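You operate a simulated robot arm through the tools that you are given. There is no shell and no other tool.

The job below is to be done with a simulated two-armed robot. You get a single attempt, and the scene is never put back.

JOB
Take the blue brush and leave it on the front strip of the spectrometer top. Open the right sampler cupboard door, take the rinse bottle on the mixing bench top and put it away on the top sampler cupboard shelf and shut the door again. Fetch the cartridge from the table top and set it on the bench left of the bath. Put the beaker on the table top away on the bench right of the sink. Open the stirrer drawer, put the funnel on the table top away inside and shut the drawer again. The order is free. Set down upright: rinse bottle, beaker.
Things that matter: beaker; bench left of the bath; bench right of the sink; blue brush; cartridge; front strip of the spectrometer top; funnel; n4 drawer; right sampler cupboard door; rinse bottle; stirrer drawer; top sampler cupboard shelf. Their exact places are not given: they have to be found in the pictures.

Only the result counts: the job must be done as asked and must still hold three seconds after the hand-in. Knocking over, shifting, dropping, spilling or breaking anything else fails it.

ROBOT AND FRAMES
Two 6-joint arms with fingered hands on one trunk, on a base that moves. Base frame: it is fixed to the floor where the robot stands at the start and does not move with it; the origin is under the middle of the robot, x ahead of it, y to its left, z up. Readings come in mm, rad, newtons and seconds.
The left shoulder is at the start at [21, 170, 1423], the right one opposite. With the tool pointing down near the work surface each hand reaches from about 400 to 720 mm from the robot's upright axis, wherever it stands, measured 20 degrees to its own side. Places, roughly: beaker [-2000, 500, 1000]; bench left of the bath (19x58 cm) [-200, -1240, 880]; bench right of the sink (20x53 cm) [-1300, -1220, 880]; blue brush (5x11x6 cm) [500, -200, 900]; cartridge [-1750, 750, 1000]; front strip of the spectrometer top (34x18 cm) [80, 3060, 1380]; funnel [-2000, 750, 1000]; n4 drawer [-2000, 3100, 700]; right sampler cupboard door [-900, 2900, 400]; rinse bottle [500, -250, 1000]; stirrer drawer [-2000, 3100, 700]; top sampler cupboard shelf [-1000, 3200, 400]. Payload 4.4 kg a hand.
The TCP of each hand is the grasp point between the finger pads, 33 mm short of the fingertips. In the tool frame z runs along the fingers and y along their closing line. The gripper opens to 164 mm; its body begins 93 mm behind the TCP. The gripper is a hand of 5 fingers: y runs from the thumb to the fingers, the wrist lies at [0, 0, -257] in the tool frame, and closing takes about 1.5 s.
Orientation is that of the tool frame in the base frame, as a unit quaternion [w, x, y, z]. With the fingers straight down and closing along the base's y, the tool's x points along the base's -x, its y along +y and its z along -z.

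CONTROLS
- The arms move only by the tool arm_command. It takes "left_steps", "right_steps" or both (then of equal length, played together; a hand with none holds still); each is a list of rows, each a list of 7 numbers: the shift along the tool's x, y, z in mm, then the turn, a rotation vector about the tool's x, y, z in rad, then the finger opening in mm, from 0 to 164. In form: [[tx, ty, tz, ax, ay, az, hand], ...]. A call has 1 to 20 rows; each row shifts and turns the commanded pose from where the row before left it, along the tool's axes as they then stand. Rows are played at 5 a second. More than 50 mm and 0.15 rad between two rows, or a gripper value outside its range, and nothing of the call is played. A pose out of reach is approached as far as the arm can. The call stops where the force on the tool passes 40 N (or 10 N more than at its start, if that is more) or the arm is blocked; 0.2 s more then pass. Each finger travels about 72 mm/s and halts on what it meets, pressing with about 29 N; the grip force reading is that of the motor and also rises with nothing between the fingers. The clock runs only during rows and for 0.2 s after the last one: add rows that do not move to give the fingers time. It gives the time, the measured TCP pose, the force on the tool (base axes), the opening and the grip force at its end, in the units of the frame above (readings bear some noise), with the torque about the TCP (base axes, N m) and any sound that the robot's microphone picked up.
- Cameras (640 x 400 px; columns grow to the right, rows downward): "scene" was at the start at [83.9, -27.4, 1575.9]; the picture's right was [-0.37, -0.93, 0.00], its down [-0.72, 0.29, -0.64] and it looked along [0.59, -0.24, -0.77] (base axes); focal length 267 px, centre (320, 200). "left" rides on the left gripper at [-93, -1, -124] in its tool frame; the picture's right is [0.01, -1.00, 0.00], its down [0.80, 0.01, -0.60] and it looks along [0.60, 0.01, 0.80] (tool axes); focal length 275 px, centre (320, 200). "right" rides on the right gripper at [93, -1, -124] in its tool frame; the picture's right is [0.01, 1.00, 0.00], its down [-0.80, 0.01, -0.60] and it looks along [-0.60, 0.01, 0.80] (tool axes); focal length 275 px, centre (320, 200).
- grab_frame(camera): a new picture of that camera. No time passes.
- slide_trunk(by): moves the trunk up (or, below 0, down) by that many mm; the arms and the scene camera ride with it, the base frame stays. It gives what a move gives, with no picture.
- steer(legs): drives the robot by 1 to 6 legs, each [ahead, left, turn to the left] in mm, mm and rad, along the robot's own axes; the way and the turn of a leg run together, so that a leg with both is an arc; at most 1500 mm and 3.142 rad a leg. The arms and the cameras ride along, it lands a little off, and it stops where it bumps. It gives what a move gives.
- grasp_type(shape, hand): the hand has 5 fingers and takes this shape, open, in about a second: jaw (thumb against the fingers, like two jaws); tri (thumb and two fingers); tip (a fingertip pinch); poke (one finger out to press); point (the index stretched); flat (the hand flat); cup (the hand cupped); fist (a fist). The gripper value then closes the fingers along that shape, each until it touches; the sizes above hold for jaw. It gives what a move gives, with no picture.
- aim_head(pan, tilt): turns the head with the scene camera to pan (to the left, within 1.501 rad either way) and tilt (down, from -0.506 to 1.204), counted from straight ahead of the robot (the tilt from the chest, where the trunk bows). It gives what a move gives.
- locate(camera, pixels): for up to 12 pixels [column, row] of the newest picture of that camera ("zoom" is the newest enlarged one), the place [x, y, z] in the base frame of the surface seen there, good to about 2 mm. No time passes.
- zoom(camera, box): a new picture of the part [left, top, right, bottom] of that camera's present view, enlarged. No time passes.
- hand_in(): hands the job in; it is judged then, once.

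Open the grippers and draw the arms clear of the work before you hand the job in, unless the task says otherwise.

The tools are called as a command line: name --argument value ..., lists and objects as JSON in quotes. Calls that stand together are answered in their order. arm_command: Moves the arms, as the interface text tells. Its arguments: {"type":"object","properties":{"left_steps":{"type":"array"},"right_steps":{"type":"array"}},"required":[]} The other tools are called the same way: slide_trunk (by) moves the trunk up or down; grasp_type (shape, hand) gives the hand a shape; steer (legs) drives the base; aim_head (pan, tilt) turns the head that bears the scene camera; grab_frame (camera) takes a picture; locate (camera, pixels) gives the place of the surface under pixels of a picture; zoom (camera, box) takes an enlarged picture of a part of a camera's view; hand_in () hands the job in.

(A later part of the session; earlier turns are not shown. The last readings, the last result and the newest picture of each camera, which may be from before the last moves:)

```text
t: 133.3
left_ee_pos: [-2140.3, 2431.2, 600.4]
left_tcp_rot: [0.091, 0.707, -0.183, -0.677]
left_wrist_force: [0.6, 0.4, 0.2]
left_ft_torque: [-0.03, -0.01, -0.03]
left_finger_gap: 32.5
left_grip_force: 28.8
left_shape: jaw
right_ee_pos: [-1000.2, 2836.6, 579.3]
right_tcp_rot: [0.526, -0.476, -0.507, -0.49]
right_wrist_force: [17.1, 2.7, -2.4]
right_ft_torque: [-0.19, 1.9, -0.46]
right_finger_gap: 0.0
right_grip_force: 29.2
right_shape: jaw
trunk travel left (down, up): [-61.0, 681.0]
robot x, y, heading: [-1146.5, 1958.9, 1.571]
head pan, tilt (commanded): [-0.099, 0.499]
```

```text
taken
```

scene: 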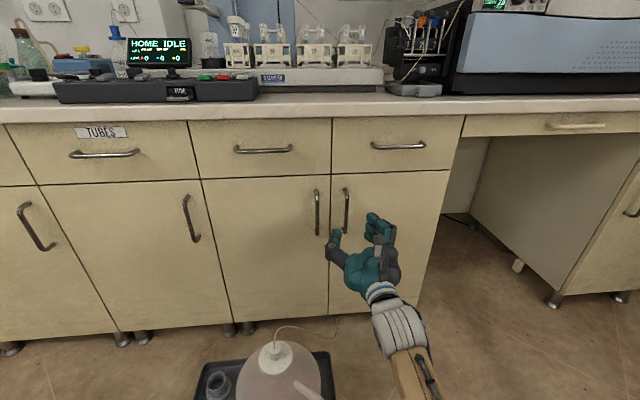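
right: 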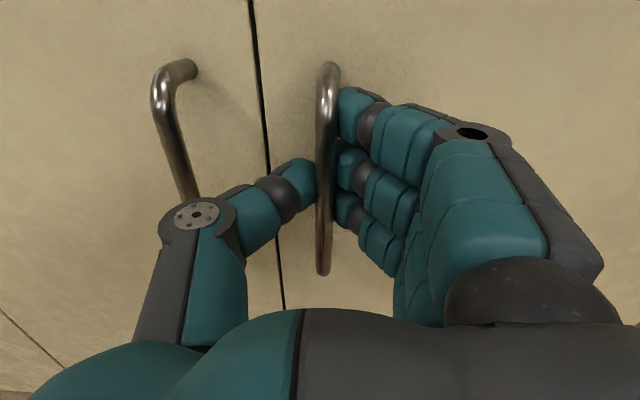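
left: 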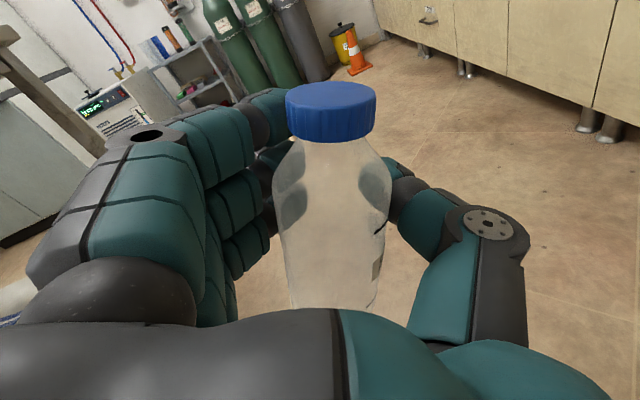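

The fingers enclose the bar. I pull by driving the base back 50 mm and 11 mm right along the handle's arc, then check.

steer --legs '[[-50, -11, 0]]'

grab_frame --camera "right"

grab_frame --camera "scene"

```text
t: 134.2
left_ee_pos: [-2129.7, 2382.6, 598.0]
left_tcp_rot: [0.091, 0.707, -0.182, -0.677]
left_wrist_force: [-0.1, -0.3, -0.9]
left_ft_torque: [0.01, 0.0, 0.04]
left_finger_gap: 32.5
left_grip_force: 29.0
left_shape: jaw
right_ee_pos: [-992.2, 2786.7, 578.8]
right_tcp_rot: [0.527, -0.475, -0.506, -0.491]
right_wrist_force: [11.9, 2.7, -5.1]
right_ft_torque: [-0.25, 1.51, -0.27]
right_finger_gap: 0.0
right_grip_force: 29.4
right_shape: jaw
trunk travel left (down, up): [-61.0, 681.0]
robot x, y, heading: [-1134.6, 1909.0, 1.575]
head pan, tilt (commanded): [-0.099, 0.499]
```

```text
taken
```

right: 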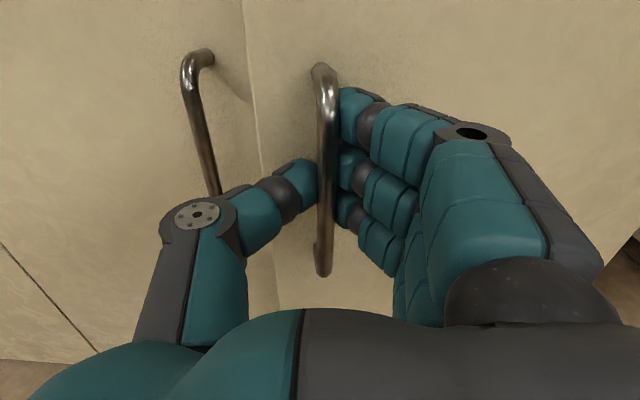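

```text
taken
```

scene: 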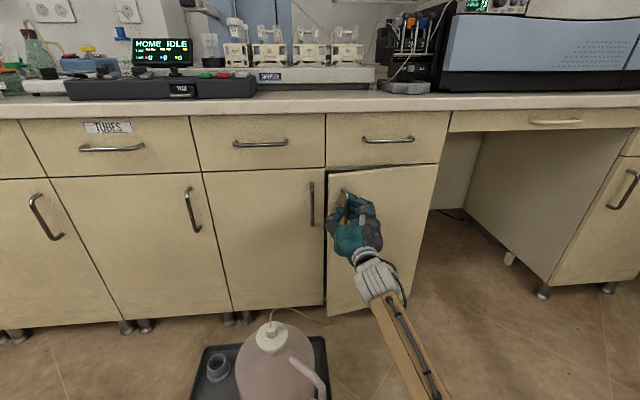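

The door follows. I continue along the arc in three short legs to about 40°.

steer --legs '[[-48, -20, 0], [-43, -28, 0], [-38, -35, 0]]'

grab_frame --camera "right"

grab_frame --camera "scene"

```text
t: 136.2
left_ee_pos: [-2047.2, 2256.5, 599.0]
left_tcp_rot: [0.09, 0.707, -0.183, -0.677]
left_wrist_force: [-0.5, 0.7, -0.3]
left_ft_torque: [0.02, 0.01, 0.03]
left_finger_gap: 32.5
left_grip_force: 29.0
left_shape: jaw
right_ee_pos: [-909.1, 2661.1, 581.2]
right_tcp_rot: [0.527, -0.474, -0.507, -0.491]
right_wrist_force: [0.7, 0.0, -0.2]
right_ft_torque: [-0.01, 0.06, -0.01]
right_finger_gap: 0.2
right_grip_force: 29.2
right_shape: jaw
trunk travel left (down, up): [-61.0, 681.0]
robot x, y, heading: [-1053.7, 1787.3, 1.572]
head pan, tilt (commanded): [-0.099, 0.499]
```

```text
taken
```

right: 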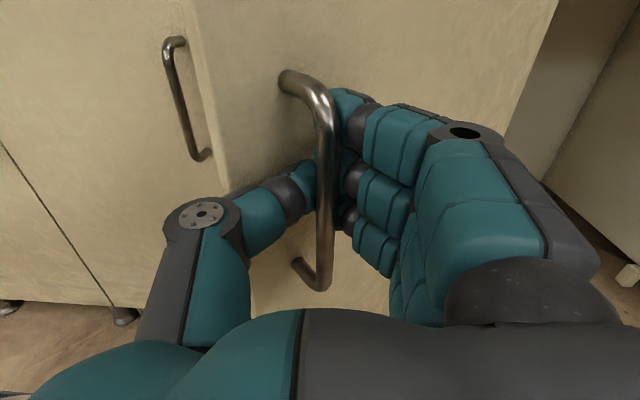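

```text
taken
```

scene: 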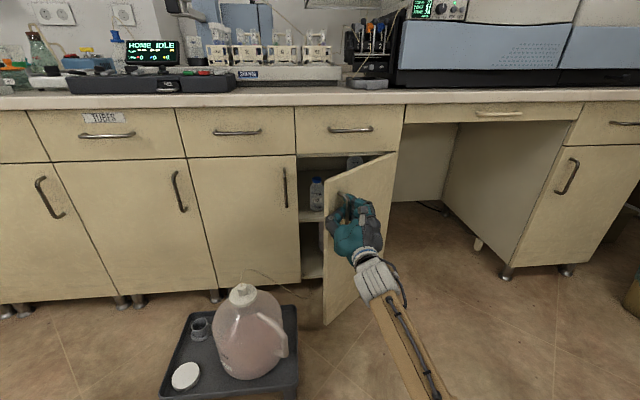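

Door open about 40° and something stands on the shelf inside already. I zoom into the opening.

zoom --camera "scene" --box '[280, 140, 420, 290]'

```text
2.67 times, centred on (350, 215) of scene
```

zoom: 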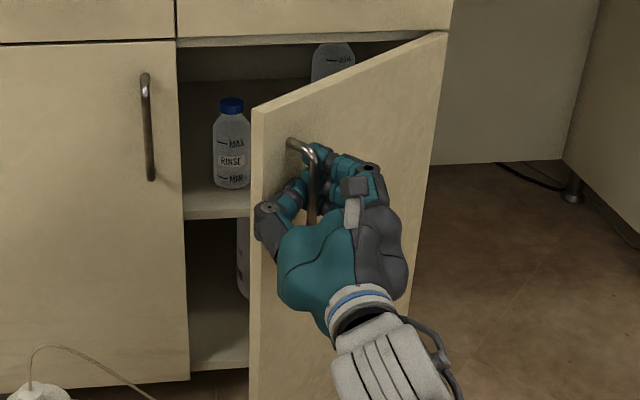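

A sibling "RINSE" bottle stands on the top shelf. I measure shelf edge, existing bottles, and opening.

locate --camera "zoom" --pixels '[[232, 186], [232, 105], [215, 205], [200, 212], [235, 200], [215, 195], [333, 60], [320, 80], [205, 100], [300, 90], [215, 40], [216, 345]]'

```text
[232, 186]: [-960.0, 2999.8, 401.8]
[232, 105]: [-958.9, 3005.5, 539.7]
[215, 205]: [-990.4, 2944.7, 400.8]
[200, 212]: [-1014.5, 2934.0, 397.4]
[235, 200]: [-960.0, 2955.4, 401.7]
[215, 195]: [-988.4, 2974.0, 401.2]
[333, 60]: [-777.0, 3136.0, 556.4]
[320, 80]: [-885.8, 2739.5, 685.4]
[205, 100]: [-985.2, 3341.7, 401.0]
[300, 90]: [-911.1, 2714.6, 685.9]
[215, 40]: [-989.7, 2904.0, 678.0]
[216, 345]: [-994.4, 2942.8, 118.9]
```

Shelf top z≈401 with front edge y≈2935; the existing rinse bottle is at ≈(-960,3028), a jar at ≈(-777,3140); opening top z≈678. Free space is around (-850,2985). I pull the door a bit further, to about 50°.

steer --legs '[[-31, -41, 0]]'

arm_command --right_steps '[[0, 0, 0, 0, 0, 0, 20], [0, 0, 0, 0, 0, 0, 40], [0, 0, 0, 0, 0, 0, 60], [0, 0, 0, 0, 0, 0, 70], [0, 0, 0, 0, 0, 0, 70]]'

grab_frame --camera "right"

```text
t: 137.1
left_ee_pos: [-2005.8, 2227.3, 598.7]
left_tcp_rot: [0.09, 0.707, -0.183, -0.677]
left_wrist_force: [-0.7, 0.4, -0.5]
left_ft_torque: [0.01, -0.01, -0.06]
left_finger_gap: 32.6
left_grip_force: 28.6
left_shape: jaw
right_ee_pos: [-867.5, 2630.5, 580.2]
right_tcp_rot: [0.525, -0.476, -0.506, -0.492]
right_wrist_force: [0.5, 0.1, 0.1]
right_ft_torque: [-0.02, 0.02, -0.01]
right_finger_gap: 0.0
right_grip_force: 28.2
right_shape: jaw
trunk travel left (down, up): [-61.0, 681.0]
robot x, y, heading: [-1014.9, 1753.6, 1.573]
head pan, tilt (commanded): [-0.099, 0.499]
```

```text
t: 138.3
left_ee_pos: [-2006.9, 2226.8, 598.5]
left_tcp_rot: [0.091, 0.707, -0.182, -0.677]
left_wrist_force: [-0.7, 0.6, -0.6]
left_ft_torque: [0.02, 0.01, -0.03]
left_finger_gap: 32.4
left_grip_force: 29.4
left_shape: jaw
right_ee_pos: [-867.9, 2631.8, 582.5]
right_tcp_rot: [0.526, -0.475, -0.507, -0.491]
right_wrist_force: [0.4, -0.4, 0.2]
right_ft_torque: [-0.02, 0.0, 0.0]
right_finger_gap: 69.2
right_grip_force: 0.2
right_shape: jaw
trunk travel left (down, up): [-61.0, 681.0]
robot x, y, heading: [-1005.3, 1752.3, 1.575]
head pan, tilt (commanded): [-0.099, 0.499]
```

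```text
taken
```

right: 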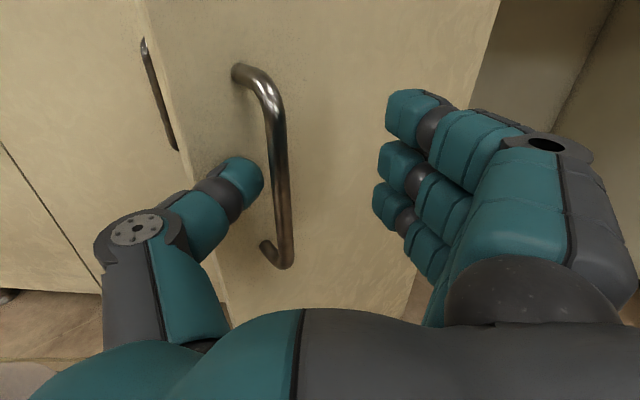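

Released. I back the base straight off 130 mm and view the scene.

steer --legs '[[-130, 0, 0]]'

grab_frame --camera "scene"

grab_frame --camera "right"

```text
t: 139.6
left_ee_pos: [-2006.1, 2095.2, 598.3]
left_tcp_rot: [0.092, 0.707, -0.181, -0.677]
left_wrist_force: [0.2, 0.0, -0.3]
left_ft_torque: [-0.01, 0.02, 0.02]
left_finger_gap: 32.6
left_grip_force: 29.2
left_shape: jaw
right_ee_pos: [-868.5, 2502.0, 579.9]
right_tcp_rot: [0.527, -0.475, -0.506, -0.491]
right_wrist_force: [0.8, -0.4, 0.3]
right_ft_torque: [-0.01, 0.0, -0.02]
right_finger_gap: 68.9
right_grip_force: 0.0
right_shape: jaw
trunk travel left (down, up): [-61.0, 681.0]
robot x, y, heading: [-1013.2, 1629.1, 1.574]
head pan, tilt (commanded): [-0.099, 0.499]
```

```text
taken
```

scene: 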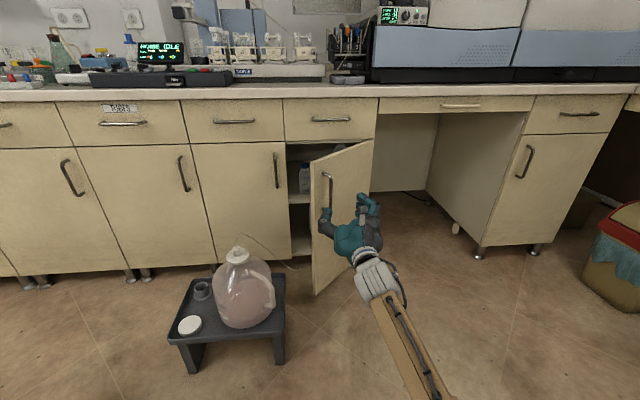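

```text
taken
```

right: 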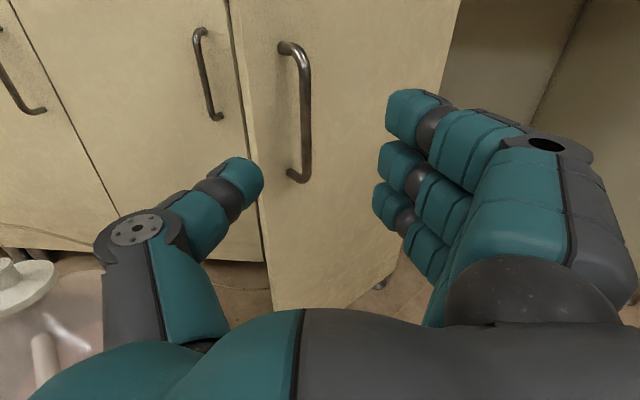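

I measure the door's free edge and handle now.

locate --camera "scene" --pixels '[[312, 170], [313, 230], [314, 285], [330, 190], [370, 150], [303, 180], [300, 200], [298, 240]]'

locate --camera "right" --pixels '[[245, 120], [260, 220], [305, 110], [305, 170], [240, 60], [275, 280], [455, 60]]'

```text
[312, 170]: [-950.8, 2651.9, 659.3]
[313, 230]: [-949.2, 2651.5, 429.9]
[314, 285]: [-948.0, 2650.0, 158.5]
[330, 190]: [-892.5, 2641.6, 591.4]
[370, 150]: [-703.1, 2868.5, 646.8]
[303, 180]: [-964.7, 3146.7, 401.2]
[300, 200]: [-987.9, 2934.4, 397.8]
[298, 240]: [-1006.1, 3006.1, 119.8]
```

```text
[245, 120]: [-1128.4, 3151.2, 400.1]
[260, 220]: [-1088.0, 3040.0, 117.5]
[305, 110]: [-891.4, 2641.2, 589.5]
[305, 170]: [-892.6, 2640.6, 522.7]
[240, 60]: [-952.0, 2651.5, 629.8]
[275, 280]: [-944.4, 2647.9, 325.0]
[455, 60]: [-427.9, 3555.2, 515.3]
```

Free edge at (-950,2651), door at ≈43°. I close the fingers, go left so the hand is left of the edge, then ahead into the gap to push the door from inside.

arm_command --right_steps '[[0, 0, 0, 0, 0, 0, 40], [0, 0, 0, 0, 0, 0, 10], [0, 0, 0, 0, 0, 0, 0], [0, 0, 0, 0, 0, 0, 0]]'

steer --legs '[[0, 165, 0], [215, 0, 0]]'

grab_frame --camera "scene"

grab_frame --camera "right"

```text
t: 140.6
left_ee_pos: [-2006.5, 2095.3, 598.3]
left_tcp_rot: [0.091, 0.707, -0.182, -0.677]
left_wrist_force: [-0.4, 0.0, -0.2]
left_ft_torque: [0.02, 0.0, -0.02]
left_finger_gap: 32.7
left_grip_force: 29.1
left_shape: jaw
right_ee_pos: [-868.8, 2501.3, 580.9]
right_tcp_rot: [0.527, -0.474, -0.506, -0.491]
right_wrist_force: [0.2, 0.3, -0.6]
right_ft_torque: [-0.02, -0.02, 0.01]
right_finger_gap: 0.0
right_grip_force: 29.0
right_shape: jaw
trunk travel left (down, up): [-61.0, 681.0]
robot x, y, heading: [-1011.0, 1625.9, 1.578]
head pan, tilt (commanded): [-0.099, 0.499]
```

```text
t: 143.3
left_ee_pos: [-2172.6, 2305.2, 597.9]
left_tcp_rot: [0.091, 0.707, -0.181, -0.677]
left_wrist_force: [0.0, -0.2, -0.4]
left_ft_torque: [-0.01, -0.01, -0.02]
left_finger_gap: 32.3
left_grip_force: 29.1
left_shape: jaw
right_ee_pos: [-1034.8, 2709.1, 579.8]
right_tcp_rot: [0.526, -0.475, -0.506, -0.492]
right_wrist_force: [0.3, 0.4, -0.3]
right_ft_torque: [-0.02, 0.0, 0.01]
right_finger_gap: 0.0
right_grip_force: 29.2
right_shape: jaw
trunk travel left (down, up): [-61.0, 681.0]
robot x, y, heading: [-1182.2, 1835.8, 1.571]
head pan, tilt (commanded): [-0.099, 0.499]
```

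```text
taken
```

scene: 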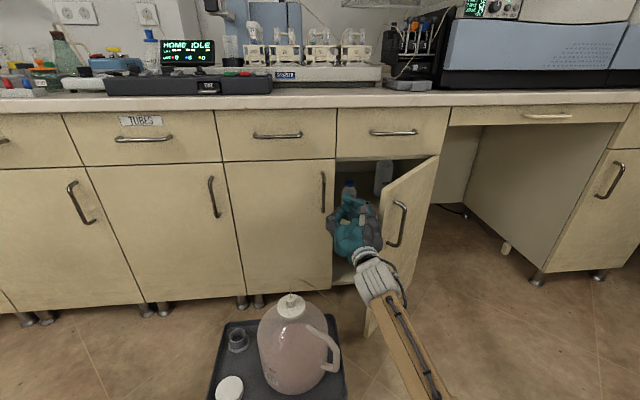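

```text
taken
```

right: 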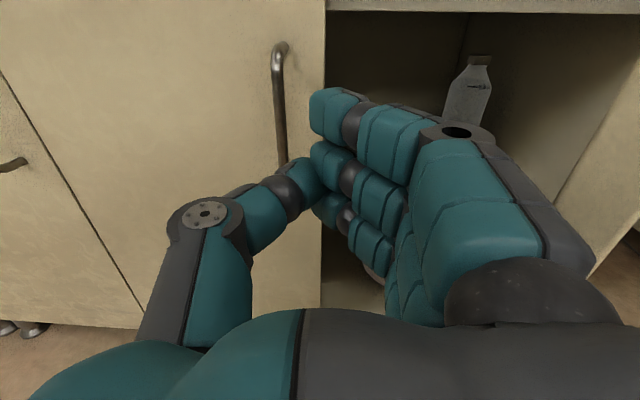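

The hand is inside the gap, left of the door. I push the door open by driving right 160 mm.

steer --legs '[[0, -160, 0]]'

grab_frame --camera "scene"

```text
t: 144.5
left_ee_pos: [-2072.9, 2302.6, 599.3]
left_tcp_rot: [0.091, 0.707, -0.182, -0.677]
left_wrist_force: [-0.3, -0.4, 0.0]
left_ft_torque: [0.01, 0.02, -0.04]
left_finger_gap: 32.3
left_grip_force: 29.5
left_shape: jaw
right_ee_pos: [-939.9, 2707.4, 582.1]
right_tcp_rot: [0.532, -0.475, -0.505, -0.487]
right_wrist_force: [-8.4, -12.0, 2.2]
right_ft_torque: [-0.32, -0.05, -1.71]
right_finger_gap: 0.1
right_grip_force: 29.5
right_shape: jaw
trunk travel left (down, up): [-61.0, 681.0]
robot x, y, heading: [-1078.2, 1829.2, 1.579]
head pan, tilt (commanded): [-0.099, 0.499]
stopped in leg 1: the force on the tool passed its limit at 100 N (the readings are from after the stop); the commanded pose is now the measured one
```

```text
taken
```

scene: 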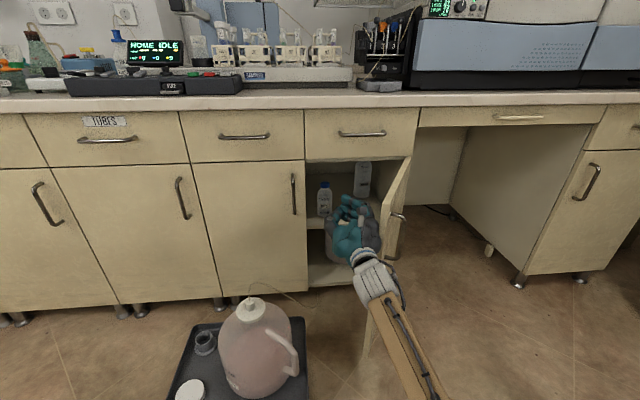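

The push peaked in force, but the door has swung further. I continue more gently with the arm, 10 mm per row.

arm_command --right_steps '[[0, 8, 0, 0, 0, 0, 0], [0, 10, 0, 0, 0, 0, 0], [0, 10, 0, 0, 0, 0, 0], [0, 10, 0, 0, 0, 0, 0], [0, 10, 0, 0, 0, 0, 0], [0, 10, 0, 0, 0, 0, 0], [0, 10, 0, 0, 0, 0, 0], [0, 10, 0, 0, 0, 0, 0]]'

grab_frame --camera "scene"

grab_frame --camera "right"

```text
t: 144.9
left_ee_pos: [-2073.4, 2301.0, 599.3]
left_tcp_rot: [0.089, 0.707, -0.183, -0.677]
left_wrist_force: [0.1, 0.0, -0.8]
left_ft_torque: [0.0, -0.02, -0.02]
left_finger_gap: 32.4
left_grip_force: 29.0
left_shape: jaw
right_ee_pos: [-939.2, 2706.5, 581.8]
right_tcp_rot: [0.534, -0.474, -0.505, -0.485]
right_wrist_force: [-10.5, -17.0, 2.0]
right_ft_torque: [-0.48, -0.14, -2.39]
right_finger_gap: 0.2
right_grip_force: 28.8
right_shape: jaw
trunk travel left (down, up): [-61.0, 681.0]
robot x, y, heading: [-1074.5, 1835.2, 1.579]
head pan, tilt (commanded): [-0.099, 0.499]
stopped in row 1 (right hand): the force on the tool passed its limit at 47 N (the readings are from after the stop); the commanded pose is now the measured one
```

```text
taken
```

scene: 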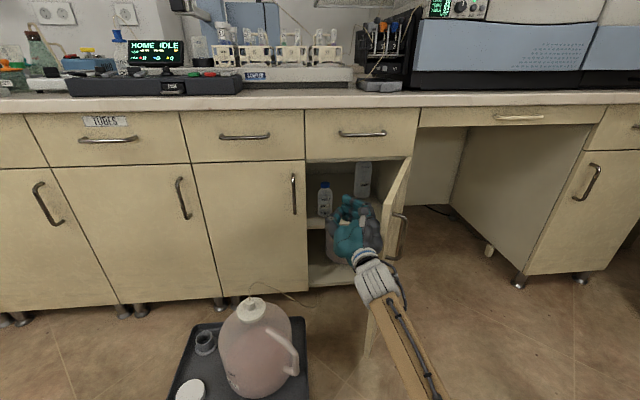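

```text
taken
```

right: 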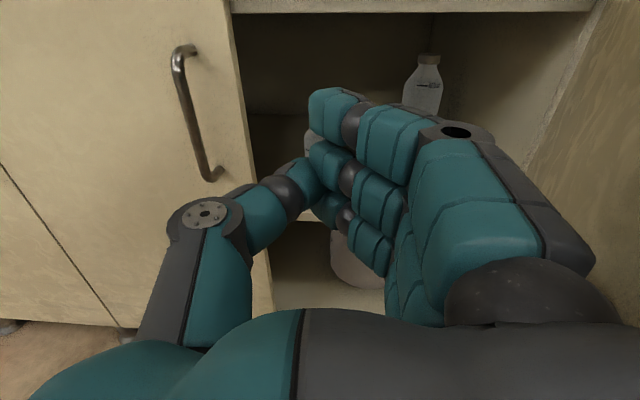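

Contact is at the hand's rear right side with a backward component: the edge slides toward the wrist and catches. I push along the edge's arc instead: right and slightly back.

arm_command --right_steps '[[0, 0, -12, 0, 0, 0, 0], [0, 6, -4, 0, 0, 0, 0], [0, 8, -4, 0, 0, 0, 0], [0, 8, -4, 0, 0, 0, 0], [0, 8, -4, 0, 0, 0, 0], [0, 8, -3, 0, 0, 0, 0], [0, 8, -3, 0, 0, 0, 0]]'

grab_frame --camera "scene"

```text
t: 146.5
left_ee_pos: [-2072.7, 2302.9, 599.9]
left_tcp_rot: [0.091, 0.707, -0.182, -0.677]
left_wrist_force: [0.0, -0.5, -0.7]
left_ft_torque: [-0.01, -0.01, 0.01]
left_finger_gap: 32.3
left_grip_force: 29.1
left_shape: jaw
right_ee_pos: [-888.0, 2677.3, 579.0]
right_tcp_rot: [0.533, -0.475, -0.504, -0.486]
right_wrist_force: [-1.9, -4.8, -0.1]
right_ft_torque: [-0.02, 0.03, -0.5]
right_finger_gap: 0.0
right_grip_force: 29.1
right_shape: jaw
trunk travel left (down, up): [-61.0, 681.0]
robot x, y, heading: [-1077.5, 1832.8, 1.577]
head pan, tilt (commanded): [-0.099, 0.499]
```

```text
taken
```

scene: 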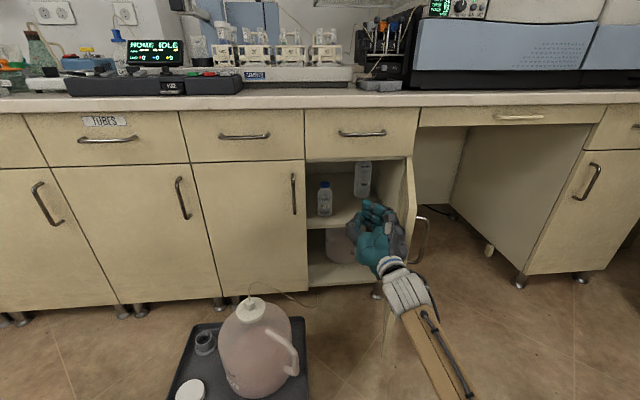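

The door opens smoothly now (≈75–80°). I keep pushing right with less backward motion.

arm_command --right_steps '[[0, 9, -3, 0, 0, 0, 0], [0, 9, -3, 0, 0, 0, 0], [0, 10, -2, 0, 0, 0, 0], [0, 10, -2, 0, 0, 0, 0], [0, 10, -2, 0, 0, 0, 0], [0, 10, -1, 0, 0, 0, 0], [0, 10, 0, 0, 0, 0, 0], [0, 10, 0, 0, 0, 0, 0], [0, 10, 0, 0, 0, 0, 0], [0, 10, 0, 0, 0, 0, 0]]'

grab_frame --camera "scene"

```text
t: 147.3
left_ee_pos: [-2072.9, 2302.1, 600.3]
left_tcp_rot: [0.09, 0.707, -0.181, -0.677]
left_wrist_force: [0.6, 0.4, -0.5]
left_ft_torque: [0.02, -0.01, 0.0]
left_finger_gap: 32.6
left_grip_force: 29.1
left_shape: jaw
right_ee_pos: [-864.6, 2669.7, 579.6]
right_tcp_rot: [0.534, -0.475, -0.504, -0.485]
right_wrist_force: [-8.1, -21.6, 2.6]
right_ft_torque: [-0.37, -0.09, -2.16]
right_finger_gap: 0.0
right_grip_force: 29.4
right_shape: jaw
trunk travel left (down, up): [-61.0, 681.0]
robot x, y, heading: [-1074.8, 1835.6, 1.577]
head pan, tilt (commanded): [-0.099, 0.499]
stopped in row 3 (right hand): the force on the tool passed its limit at 45 N (the readings are from after the stop); the commanded pose is now the measured one
```

```text
taken
```

scene: 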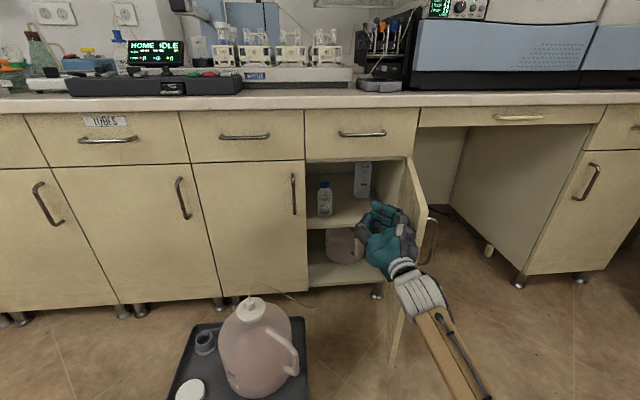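

The edge caught again; I ease back 12 mm and continue pushing right with more backward share.

arm_command --right_steps '[[0, 0, -14, 0, 0, 0, 0], [0, 7, -3, 0, 0, 0, 0], [0, 8, -3, 0, 0, 0, 0], [0, 8, -3, 0, 0, 0, 0], [0, 8, -3, 0, 0, 0, 0], [0, 8, -2, 0, 0, 0, 0], [0, 8, -2, 0, 0, 0, 0], [0, 8, -2, 0, 0, 0, 0]]'

grab_frame --camera "scene"

```text
t: 149.1
left_ee_pos: [-2072.4, 2301.5, 599.9]
left_tcp_rot: [0.091, 0.707, -0.183, -0.677]
left_wrist_force: [-0.2, -0.1, -1.5]
left_ft_torque: [0.01, 0.01, 0.0]
left_finger_gap: 32.5
left_grip_force: 28.6
left_shape: jaw
right_ee_pos: [-806.1, 2644.2, 575.4]
right_tcp_rot: [0.534, -0.476, -0.503, -0.485]
right_wrist_force: [0.1, 0.1, 0.5]
right_ft_torque: [-0.02, 0.0, 0.01]
right_finger_gap: 0.3
right_grip_force: 28.8
right_shape: jaw
trunk travel left (down, up): [-61.0, 681.0]
robot x, y, heading: [-1078.7, 1831.4, 1.577]
head pan, tilt (commanded): [-0.099, 0.499]
```

```text
taken
```

scene: 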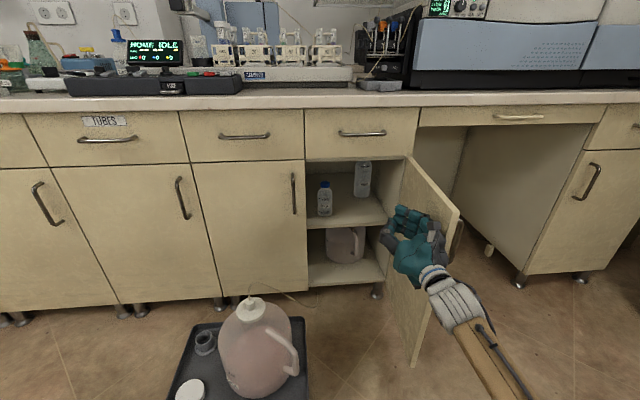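

The door is well open now and free of the hand. I measure its free edge and the interior.

locate --camera "scene" --pixels '[[456, 212], [413, 355], [430, 190], [405, 165], [324, 205], [325, 185], [362, 170], [360, 190], [345, 212], [320, 225], [345, 245], [375, 290]]'

zoom --camera "scene" --box '[290, 140, 430, 300]'

```text
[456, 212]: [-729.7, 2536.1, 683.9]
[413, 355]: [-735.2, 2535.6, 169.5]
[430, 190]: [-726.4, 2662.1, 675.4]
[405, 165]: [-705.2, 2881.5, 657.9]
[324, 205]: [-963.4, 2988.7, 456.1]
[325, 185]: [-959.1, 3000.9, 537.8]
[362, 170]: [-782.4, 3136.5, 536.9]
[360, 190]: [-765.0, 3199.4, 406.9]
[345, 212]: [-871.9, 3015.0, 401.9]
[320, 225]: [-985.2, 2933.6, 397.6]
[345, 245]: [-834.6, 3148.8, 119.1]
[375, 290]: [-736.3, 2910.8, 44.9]
```

```text
2.50 times, centred on (360, 220) of scene
```

zoom: 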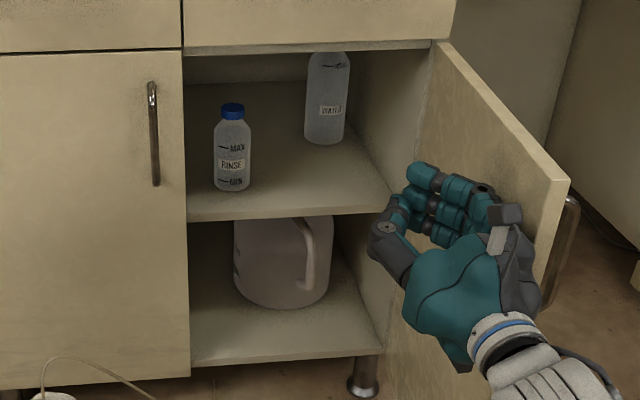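

Door inner edge is at x≈-730 (about 86° open); the spot (-845,2980) between RINSE (-963,3018) and WATER (-780,3150) is free. I withdraw: back 250 mm, then back-right, to get room for swinging the left arm forward.

steer --legs '[[-250, 0, 0], [-150, -300, 0]]'

grab_frame --camera "scene"

```text
t: 152.7
left_ee_pos: [-1766.2, 1912.2, 599.0]
left_tcp_rot: [0.086, 0.706, -0.187, -0.678]
left_wrist_force: [0.0, 0.5, -0.2]
left_ft_torque: [0.0, 0.04, -0.02]
left_finger_gap: 32.7
left_grip_force: 29.1
left_shape: jaw
right_ee_pos: [-494.2, 2232.2, 575.7]
right_tcp_rot: [0.529, -0.48, -0.502, -0.488]
right_wrist_force: [0.0, 0.3, -0.5]
right_ft_torque: [-0.02, 0.01, 0.0]
right_finger_gap: 0.0
right_grip_force: 28.5
right_shape: jaw
trunk travel left (down, up): [-61.0, 681.0]
robot x, y, heading: [-778.9, 1424.0, 1.564]
head pan, tilt (commanded): [-0.099, 0.499]
```

```text
taken
```

scene: 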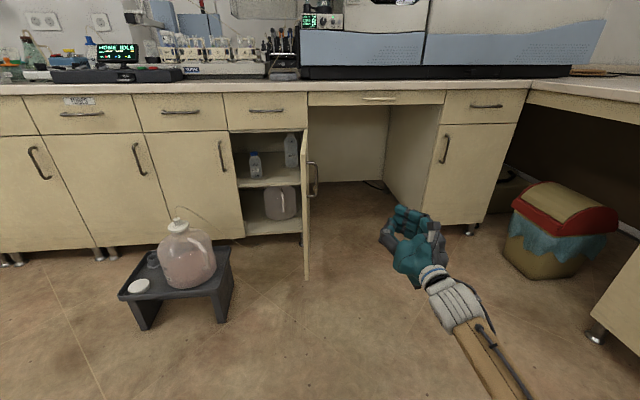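

The door stays open. Now I swing the left hand forward (19 rows along a chord with gradual turning), bottle upright at the end.

arm_command --left_steps '[[-7.1, -24.7, -40.6, 0.0746, -0.0175, -0.0141, 0], [-7.4, -27.6, -38.5, 0.0746, -0.0175, -0.0141, 0], [-7.6, -30.5, -36.2, 0.0746, -0.0175, -0.0141, 0], [-7.8, -33.3, -33.6, 0.0746, -0.0175, -0.0141, 0], [-7.9, -35.9, -31, 0.0746, -0.0175, -0.0141, 0], [-7.9, -38.2, -28, 0.0746, -0.0175, -0.0141, 0], [-7.8, -40.2, -25, 0.0746, -0.0175, -0.0141, 0], [-7.6, -42.1, -21.7, 0.0746, -0.0175, -0.0141, 0]]'

```text
t: 154.5
left_ee_pos: [-1418.8, 2097.2, 599.7]
left_tcp_rot: [-0.175, 0.661, -0.344, -0.644]
left_wrist_force: [-0.3, -0.2, -0.2]
left_ft_torque: [-0.01, -0.01, -0.02]
left_finger_gap: 32.6
left_grip_force: 29.3
left_shape: jaw
left hand out of reach, approached as far as the arm can: row 1, 2, 3
right_ee_pos: [-494.3, 2233.1, 575.2]
right_tcp_rot: [0.529, -0.48, -0.5, -0.489]
right_wrist_force: [0.2, -0.3, 0.3]
right_ft_torque: [0.01, 0.0, 0.02]
right_finger_gap: 0.0
right_grip_force: 28.8
right_shape: jaw
trunk travel left (down, up): [-61.0, 681.0]
robot x, y, heading: [-773.9, 1426.6, 1.561]
head pan, tilt (commanded): [-0.099, 0.499]
```

Progress is good. I continue with the remaining 11 rows.

arm_command --left_steps '[[-7.4, -43.7, -18.4, 0.0746, -0.0175, -0.0141, 0], [-7.1, -45, -15, 0.0746, -0.0175, -0.0141, 0], [-6.6, -46.1, -11.5, 0.0746, -0.0175, -0.0141, 0], [-6.1, -46.8, -7.9, 0.0746, -0.0175, -0.0141, 0], [-5.6, -47.4, -4.3, 0.0746, -0.0175, -0.0141, 0], [-5, -47.7, -0.6, 0.0746, -0.0175, -0.0141, 0], [-4.3, -47.6, 3, 0.0746, -0.0175, -0.0141, 0], [-3.6, -47.3, 6.6, 0.0746, -0.0175, -0.0141, 0], [-2.8, -46.8, 10.2, 0.0746, -0.0175, -0.0141, 0], [-1.8, -45.9, 13.7, 0.0746, -0.0175, -0.0141, 0], [-1, -44.8, 17.1, 0.0746, -0.0175, -0.0141, 0]]'

grab_frame --camera "left"

```text
t: 156.9
left_ee_pos: [-938.1, 2317.1, 601.1]
left_tcp_rot: [0.503, -0.497, 0.503, 0.497]
left_wrist_force: [-0.8, -0.8, -1.2]
left_ft_torque: [-0.01, 0.01, -0.02]
left_finger_gap: 32.3
left_grip_force: 29.3
left_shape: jaw
right_ee_pos: [-496.3, 2233.4, 575.4]
right_tcp_rot: [0.53, -0.48, -0.5, -0.489]
right_wrist_force: [-0.2, 0.1, 0.6]
right_ft_torque: [-0.04, 0.0, 0.01]
right_finger_gap: 0.0
right_grip_force: 28.7
right_shape: jaw
trunk travel left (down, up): [-61.0, 681.0]
robot x, y, heading: [-776.4, 1424.9, 1.559]
head pan, tilt (commanded): [-0.099, 0.499]
```

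```text
taken
```

left: 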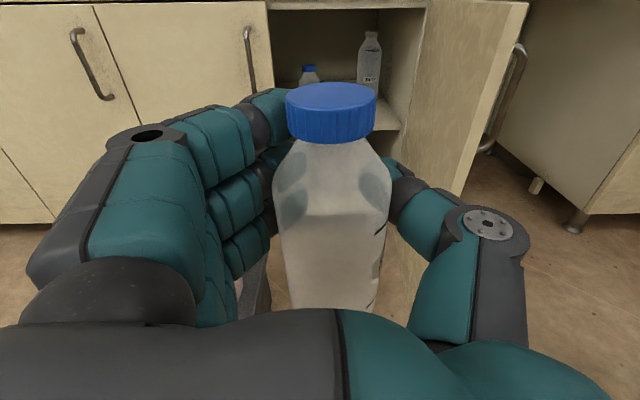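

The bottle is upright, hand level, pointing at the cupboard. I lower the trunk 55 mm and the arm 46 mm so the bottle's bottom is at ≈424, then shift right 93 mm.

slide_trunk --by -55

arm_command --left_steps '[[23, 0, 0, 0, 0, 0, 0], [23, 0, 0, 0, 0, 0, 0], [0, 0, 0, 0, 0, 0, 0]]'

steer --legs '[[0, -90, 0.012]]'

grab_frame --camera "left"

```text
t: 157.9
left_ee_pos: [-939.1, 2315.8, 545.0]
left_tcp_rot: [0.505, -0.496, 0.502, 0.498]
left_wrist_force: [-0.4, -0.2, -1.1]
left_ft_torque: [0.0, 0.0, 0.01]
left_finger_gap: 32.3
left_grip_force: 28.9
left_shape: jaw
right_ee_pos: [-494.7, 2233.0, 521.0]
right_tcp_rot: [0.529, -0.48, -0.499, -0.49]
right_wrist_force: [0.3, 0.5, 1.0]
right_ft_torque: [-0.02, 0.01, 0.0]
right_finger_gap: 0.2
right_grip_force: 28.9
right_shape: jaw
trunk travel left (down, up): [-6.0, 736.0]
robot x, y, heading: [-778.2, 1425.5, 1.56]
head pan, tilt (commanded): [-0.099, 0.499]
```

```text
t: 158.7
left_ee_pos: [-939.5, 2316.3, 497.2]
left_tcp_rot: [0.503, -0.497, 0.503, 0.497]
left_wrist_force: [0.5, 0.8, -0.7]
left_ft_torque: [0.02, 0.01, 0.02]
left_finger_gap: 32.4
left_grip_force: 29.0
left_shape: jaw
right_ee_pos: [-493.8, 2233.7, 520.2]
right_tcp_rot: [0.529, -0.48, -0.501, -0.489]
right_wrist_force: [0.8, -0.4, -0.4]
right_ft_torque: [0.04, 0.0, 0.0]
right_finger_gap: 0.0
right_grip_force: 29.2
right_shape: jaw
trunk travel left (down, up): [-6.0, 736.0]
robot x, y, heading: [-776.6, 1422.2, 1.556]
head pan, tilt (commanded): [-0.099, 0.499]
```

```text
t: 159.8
left_ee_pos: [-858.0, 2313.0, 497.8]
left_tcp_rot: [0.5, -0.5, 0.5, 0.5]
left_wrist_force: [0.3, -0.7, -1.5]
left_ft_torque: [0.02, 0.01, 0.0]
left_finger_gap: 32.5
left_grip_force: 29.2
left_shape: jaw
right_ee_pos: [-413.4, 2235.1, 519.9]
right_tcp_rot: [0.531, -0.478, -0.503, -0.486]
right_wrist_force: [0.5, 0.6, 0.9]
right_ft_torque: [-0.04, -0.04, -0.01]
right_finger_gap: 0.1
right_grip_force: 29.1
right_shape: jaw
trunk travel left (down, up): [-6.0, 736.0]
robot x, y, heading: [-687.6, 1425.7, 1.576]
head pan, tilt (commanded): [-0.099, 0.499]
```

```text
taken
```

left: 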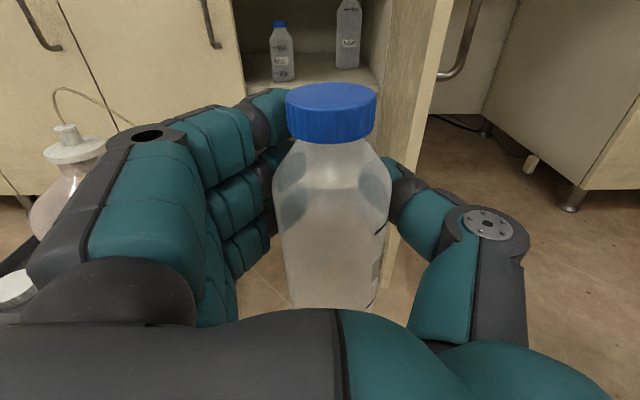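

Aligned. I drive 420 mm ahead (slightly right), then check clearance to the door and shelf.

steer --legs '[[420, -12, 0]]'

grab_frame --camera "left"

aim_head --pan 0.15 --tilt 0.6

grab_frame --camera "scene"

```text
t: 162.3
left_ee_pos: [-839.4, 2735.2, 497.1]
left_tcp_rot: [0.502, -0.498, 0.503, 0.498]
left_wrist_force: [1.0, 0.1, -0.7]
left_ft_torque: [-0.01, 0.01, 0.0]
left_finger_gap: 32.5
left_grip_force: 28.7
left_shape: jaw
right_ee_pos: [-393.4, 2654.1, 519.9]
right_tcp_rot: [0.53, -0.48, -0.501, -0.488]
right_wrist_force: [-1.0, 0.2, -0.7]
right_ft_torque: [-0.01, -0.01, -0.01]
right_finger_gap: 0.1
right_grip_force: 29.2
right_shape: jaw
trunk travel left (down, up): [-6.0, 736.0]
robot x, y, heading: [-674.6, 1845.5, 1.565]
head pan, tilt (commanded): [-0.099, 0.499]
```

```text
taken
```

left: 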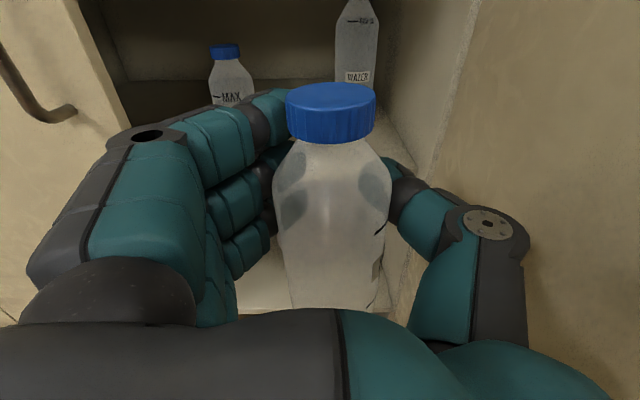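

```text
t: 163.1
left_ee_pos: [-838.8, 2734.9, 498.2]
left_tcp_rot: [0.502, -0.498, 0.502, 0.498]
left_wrist_force: [0.0, 0.0, -0.1]
left_ft_torque: [0.01, 0.03, -0.05]
left_finger_gap: 32.4
left_grip_force: 28.8
left_shape: jaw
right_ee_pos: [-393.6, 2653.7, 520.9]
right_tcp_rot: [0.53, -0.479, -0.502, -0.487]
right_wrist_force: [-0.1, -0.3, 0.0]
right_ft_torque: [-0.01, 0.01, -0.01]
right_finger_gap: 0.0
right_grip_force: 28.7
right_shape: jaw
trunk travel left (down, up): [-6.0, 736.0]
robot x, y, heading: [-678.9, 1847.8, 1.56]
head pan, tilt (commanded): [0.15, 0.6]
```

```text
taken
```

scene: 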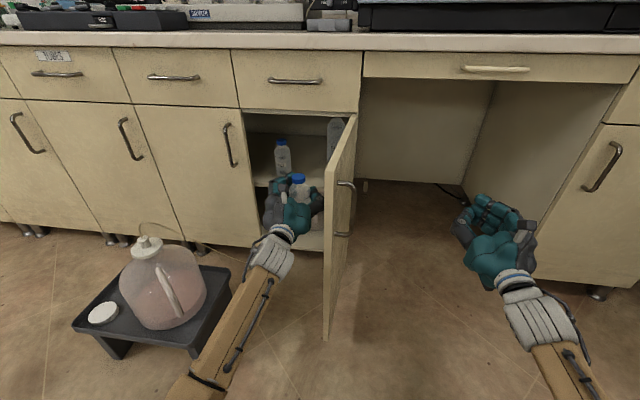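

Clear on both sides. I drive another 235 mm ahead into the cupboard.

steer --legs '[[235, 7, 0.006]]'

grab_frame --camera "left"

grab_frame --camera "scene"

```text
t: 164.9
left_ee_pos: [-852.9, 2973.8, 497.1]
left_tcp_rot: [0.501, -0.5, 0.5, 0.5]
left_wrist_force: [-0.1, 0.2, 0.5]
left_ft_torque: [0.02, -0.02, 0.01]
left_finger_gap: 32.2
left_grip_force: 28.9
left_shape: jaw
right_ee_pos: [-406.0, 2895.9, 519.8]
right_tcp_rot: [0.532, -0.477, -0.504, -0.485]
right_wrist_force: [0.1, 0.3, 0.4]
right_ft_torque: [-0.01, 0.02, 0.04]
right_finger_gap: 0.0
right_grip_force: 29.1
right_shape: jaw
trunk travel left (down, up): [-6.0, 736.0]
robot x, y, heading: [-681.1, 2082.8, 1.573]
head pan, tilt (commanded): [0.15, 0.6]
```

```text
taken
```

left: 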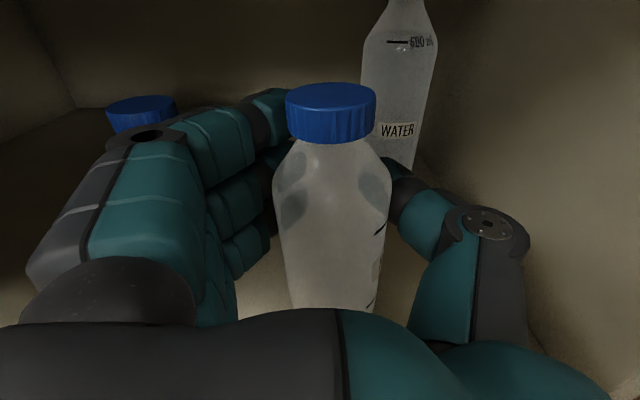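

```text
taken
```

scene: 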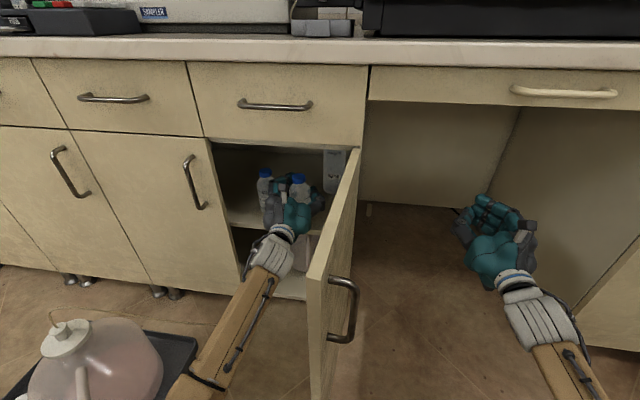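

I check the distance between my fingers and the existing bottle (cap at 140,113).

locate --camera "left" --pixels '[[140, 103], [172, 110], [140, 125], [110, 115], [175, 115], [190, 110], [70, 220], [400, 175], [395, 130], [300, 30]]'

zoom --camera "scene" --box '[220, 130, 360, 270]'

```text
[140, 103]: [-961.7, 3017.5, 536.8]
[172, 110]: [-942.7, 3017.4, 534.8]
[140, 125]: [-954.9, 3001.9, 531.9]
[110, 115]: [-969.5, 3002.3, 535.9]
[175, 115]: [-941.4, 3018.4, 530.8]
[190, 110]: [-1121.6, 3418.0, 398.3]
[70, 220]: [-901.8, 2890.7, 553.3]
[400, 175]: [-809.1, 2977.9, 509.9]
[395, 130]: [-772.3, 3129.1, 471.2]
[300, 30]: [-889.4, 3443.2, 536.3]
```

```text
2.86 times, centred on (290, 200) of scene
```

zoom: 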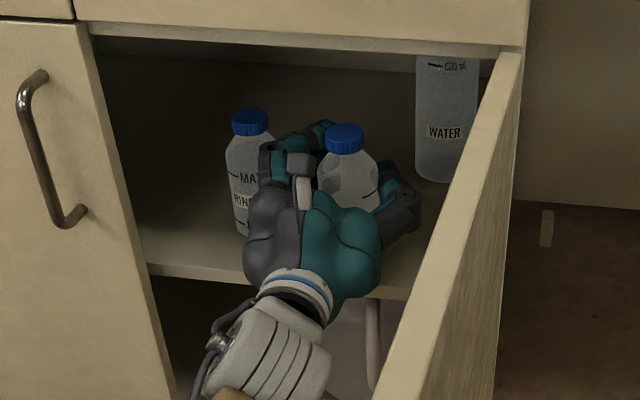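

Clearance to the existing bottle will be tight when opening, so I shift 12 mm right, then lower 17 mm.

arm_command --left_steps '[[0, -12, 3, 0, 0, 0, 0], [9, 0, 0, 0, 0, 0, 0], [8, 0, 0, 0, 0, 0, 0], [0, 0, 0, 0, 0, 0, 0]]'

grab_frame --camera "left"

zoom --camera "scene" --box '[220, 130, 360, 270]'

```text
t: 165.9
left_ee_pos: [-839.5, 2977.9, 481.6]
left_tcp_rot: [-0.5, 0.5, -0.5, -0.5]
left_wrist_force: [0.0, 0.0, -0.6]
left_ft_torque: [0.0, 0.0, -0.01]
left_finger_gap: 32.4
left_grip_force: 29.6
left_shape: jaw
right_ee_pos: [-407.0, 2896.4, 518.8]
right_tcp_rot: [0.532, -0.478, -0.503, -0.486]
right_wrist_force: [0.2, 0.3, 0.5]
right_ft_torque: [-0.01, 0.01, 0.02]
right_finger_gap: 0.0
right_grip_force: 28.8
right_shape: jaw
trunk travel left (down, up): [-6.0, 736.0]
robot x, y, heading: [-677.1, 2087.6, 1.576]
head pan, tilt (commanded): [0.15, 0.6]
```

```text
taken
```

left: 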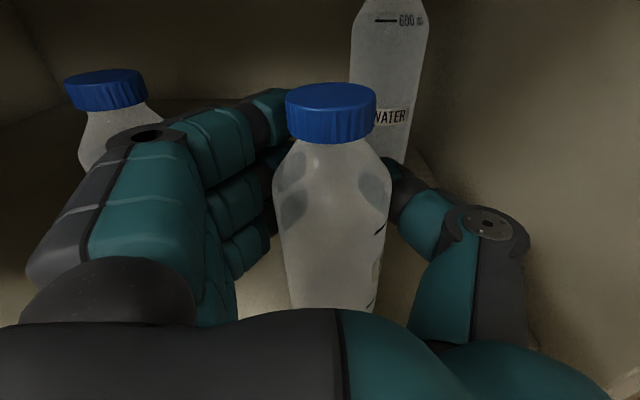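

```text
2.86 times, centred on (290, 200) of scene
```

zoom: 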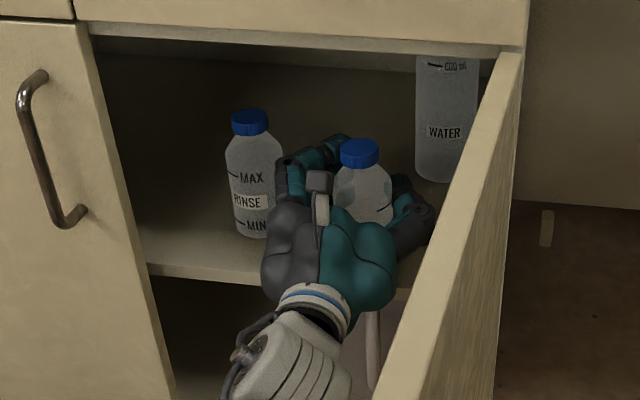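

I check the held bottle's cap height against the resting neighbour's cap (z≈539).

locate --camera "zoom" --pixels '[[360, 143], [352, 146], [368, 145], [250, 115], [244, 116], [256, 116]]'

locate --camera "left" --pixels '[[330, 95], [310, 95], [350, 95], [105, 80]]'

```text
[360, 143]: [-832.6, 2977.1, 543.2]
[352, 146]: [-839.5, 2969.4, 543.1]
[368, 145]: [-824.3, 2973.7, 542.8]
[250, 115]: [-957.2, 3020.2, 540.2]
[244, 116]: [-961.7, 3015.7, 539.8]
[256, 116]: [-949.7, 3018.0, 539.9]
```

```text
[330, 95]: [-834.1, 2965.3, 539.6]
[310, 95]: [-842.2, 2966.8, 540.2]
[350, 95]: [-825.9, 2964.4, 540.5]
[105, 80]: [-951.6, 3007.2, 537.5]
```

The cap reads 543 versus 540: about 3 mm to go. I lower 3 mm in small rows.

arm_command --left_steps '[[1.5, 0, 0, 0, 0, 0, 0], [1.5, 0, 0, 0, 0, 0, 0], [0, 0, 0, 0, 0, 0, 0]]'

zoom --camera "scene" --box '[220, 130, 360, 270]'

locate --camera "zoom" --pixels '[[360, 144], [352, 147], [368, 146]]'

```text
t: 166.7
left_ee_pos: [-839.6, 2977.2, 478.3]
left_tcp_rot: [0.5, -0.5, 0.5, 0.5]
left_wrist_force: [0.5, 0.2, 0.9]
left_ft_torque: [-0.01, 0.01, -0.02]
left_finger_gap: 32.2
left_grip_force: 29.0
left_shape: jaw
right_ee_pos: [-406.0, 2895.3, 519.8]
right_tcp_rot: [0.532, -0.477, -0.503, -0.486]
right_wrist_force: [0.4, -1.0, -0.1]
right_ft_torque: [0.01, -0.01, 0.0]
right_finger_gap: 0.0
right_grip_force: 28.9
right_shape: jaw
trunk travel left (down, up): [-6.0, 736.0]
robot x, y, heading: [-684.6, 2088.4, 1.568]
head pan, tilt (commanded): [0.15, 0.6]
```

```text
2.86 times, centred on (290, 200) of scene
```

zoom: 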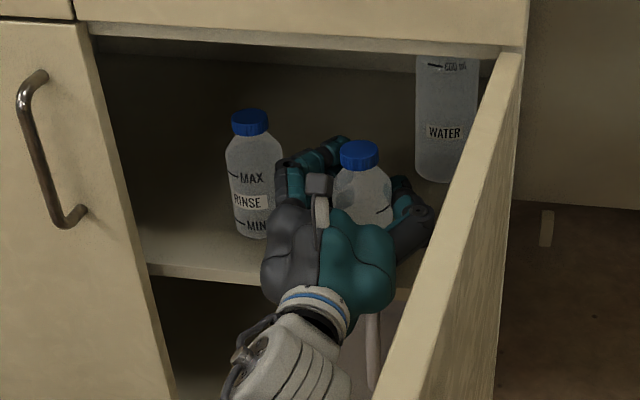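

```text
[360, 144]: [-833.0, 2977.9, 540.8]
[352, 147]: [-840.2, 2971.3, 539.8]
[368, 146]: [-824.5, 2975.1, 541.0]
```

Within a millimetre. One more millimetre with a force check.

arm_command --left_steps '[[1, 0, 0, 0, 0, 0, 0], [0, 0, 0, 0, 0, 0, 0]]'

```text
t: 167.3
left_ee_pos: [-838.8, 2976.3, 478.8]
left_tcp_rot: [0.501, -0.499, 0.499, 0.501]
left_wrist_force: [1.5, 0.7, 3.9]
left_ft_torque: [0.04, 0.03, 0.0]
left_finger_gap: 32.4
left_grip_force: 28.9
left_shape: jaw
right_ee_pos: [-406.1, 2895.5, 520.6]
right_tcp_rot: [0.533, -0.476, -0.503, -0.485]
right_wrist_force: [-0.2, 0.4, -0.4]
right_ft_torque: [0.01, 0.01, 0.0]
right_finger_gap: 0.2
right_grip_force: 28.9
right_shape: jaw
trunk travel left (down, up): [-6.0, 736.0]
robot x, y, heading: [-683.5, 2085.8, 1.571]
head pan, tilt (commanded): [0.15, 0.6]
```

Contact (3.9 N up): the bottle stands on the shelf. I open the hand slowly.

arm_command --left_steps '[[0, 0, 0, 0, 0, 0, 40], [0, 0, 0, 0, 0, 0, 48], [0, 0, 0, 0, 0, 0, 56], [0, 0, 0, 0, 0, 0, 64], [0, 0, 0, 0, 0, 0, 70], [0, 0, 0, 0, 0, 0, 76], [0, 0, 0, 0, 0, 0, 80], [0, 0, 0, 0, 0, 0, 80]]'

grab_frame --camera "left"

zoom --camera "scene" --box '[220, 130, 360, 270]'

```text
t: 169.1
left_ee_pos: [-840.4, 2977.7, 475.7]
left_tcp_rot: [0.5, -0.5, 0.5, 0.5]
left_wrist_force: [0.2, -0.3, -0.4]
left_ft_torque: [-0.02, -0.01, 0.01]
left_finger_gap: 78.8
left_grip_force: 0.0
left_shape: jaw
right_ee_pos: [-407.2, 2895.8, 520.6]
right_tcp_rot: [0.531, -0.478, -0.503, -0.486]
right_wrist_force: [-0.5, 0.3, -0.5]
right_ft_torque: [0.03, -0.01, 0.0]
right_finger_gap: 0.0
right_grip_force: 29.1
right_shape: jaw
trunk travel left (down, up): [-6.0, 736.0]
robot x, y, heading: [-680.9, 2086.9, 1.574]
head pan, tilt (commanded): [0.15, 0.6]
```

```text
taken
```

left: 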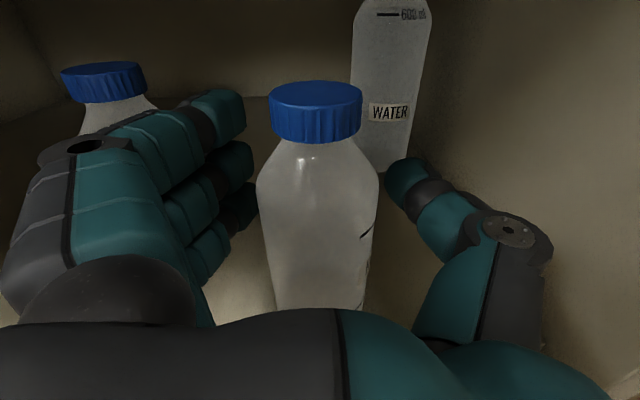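

```text
2.86 times, centred on (290, 200) of scene
```

zoom: 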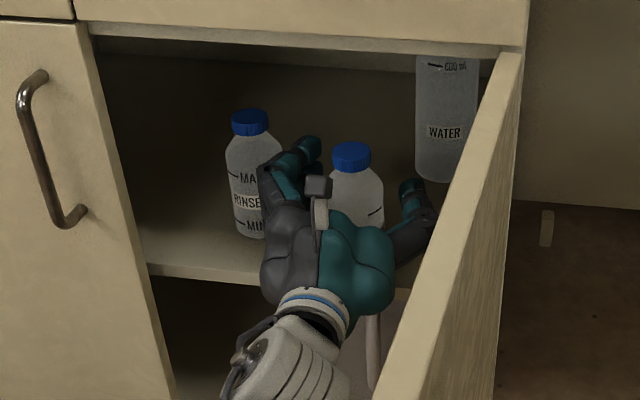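

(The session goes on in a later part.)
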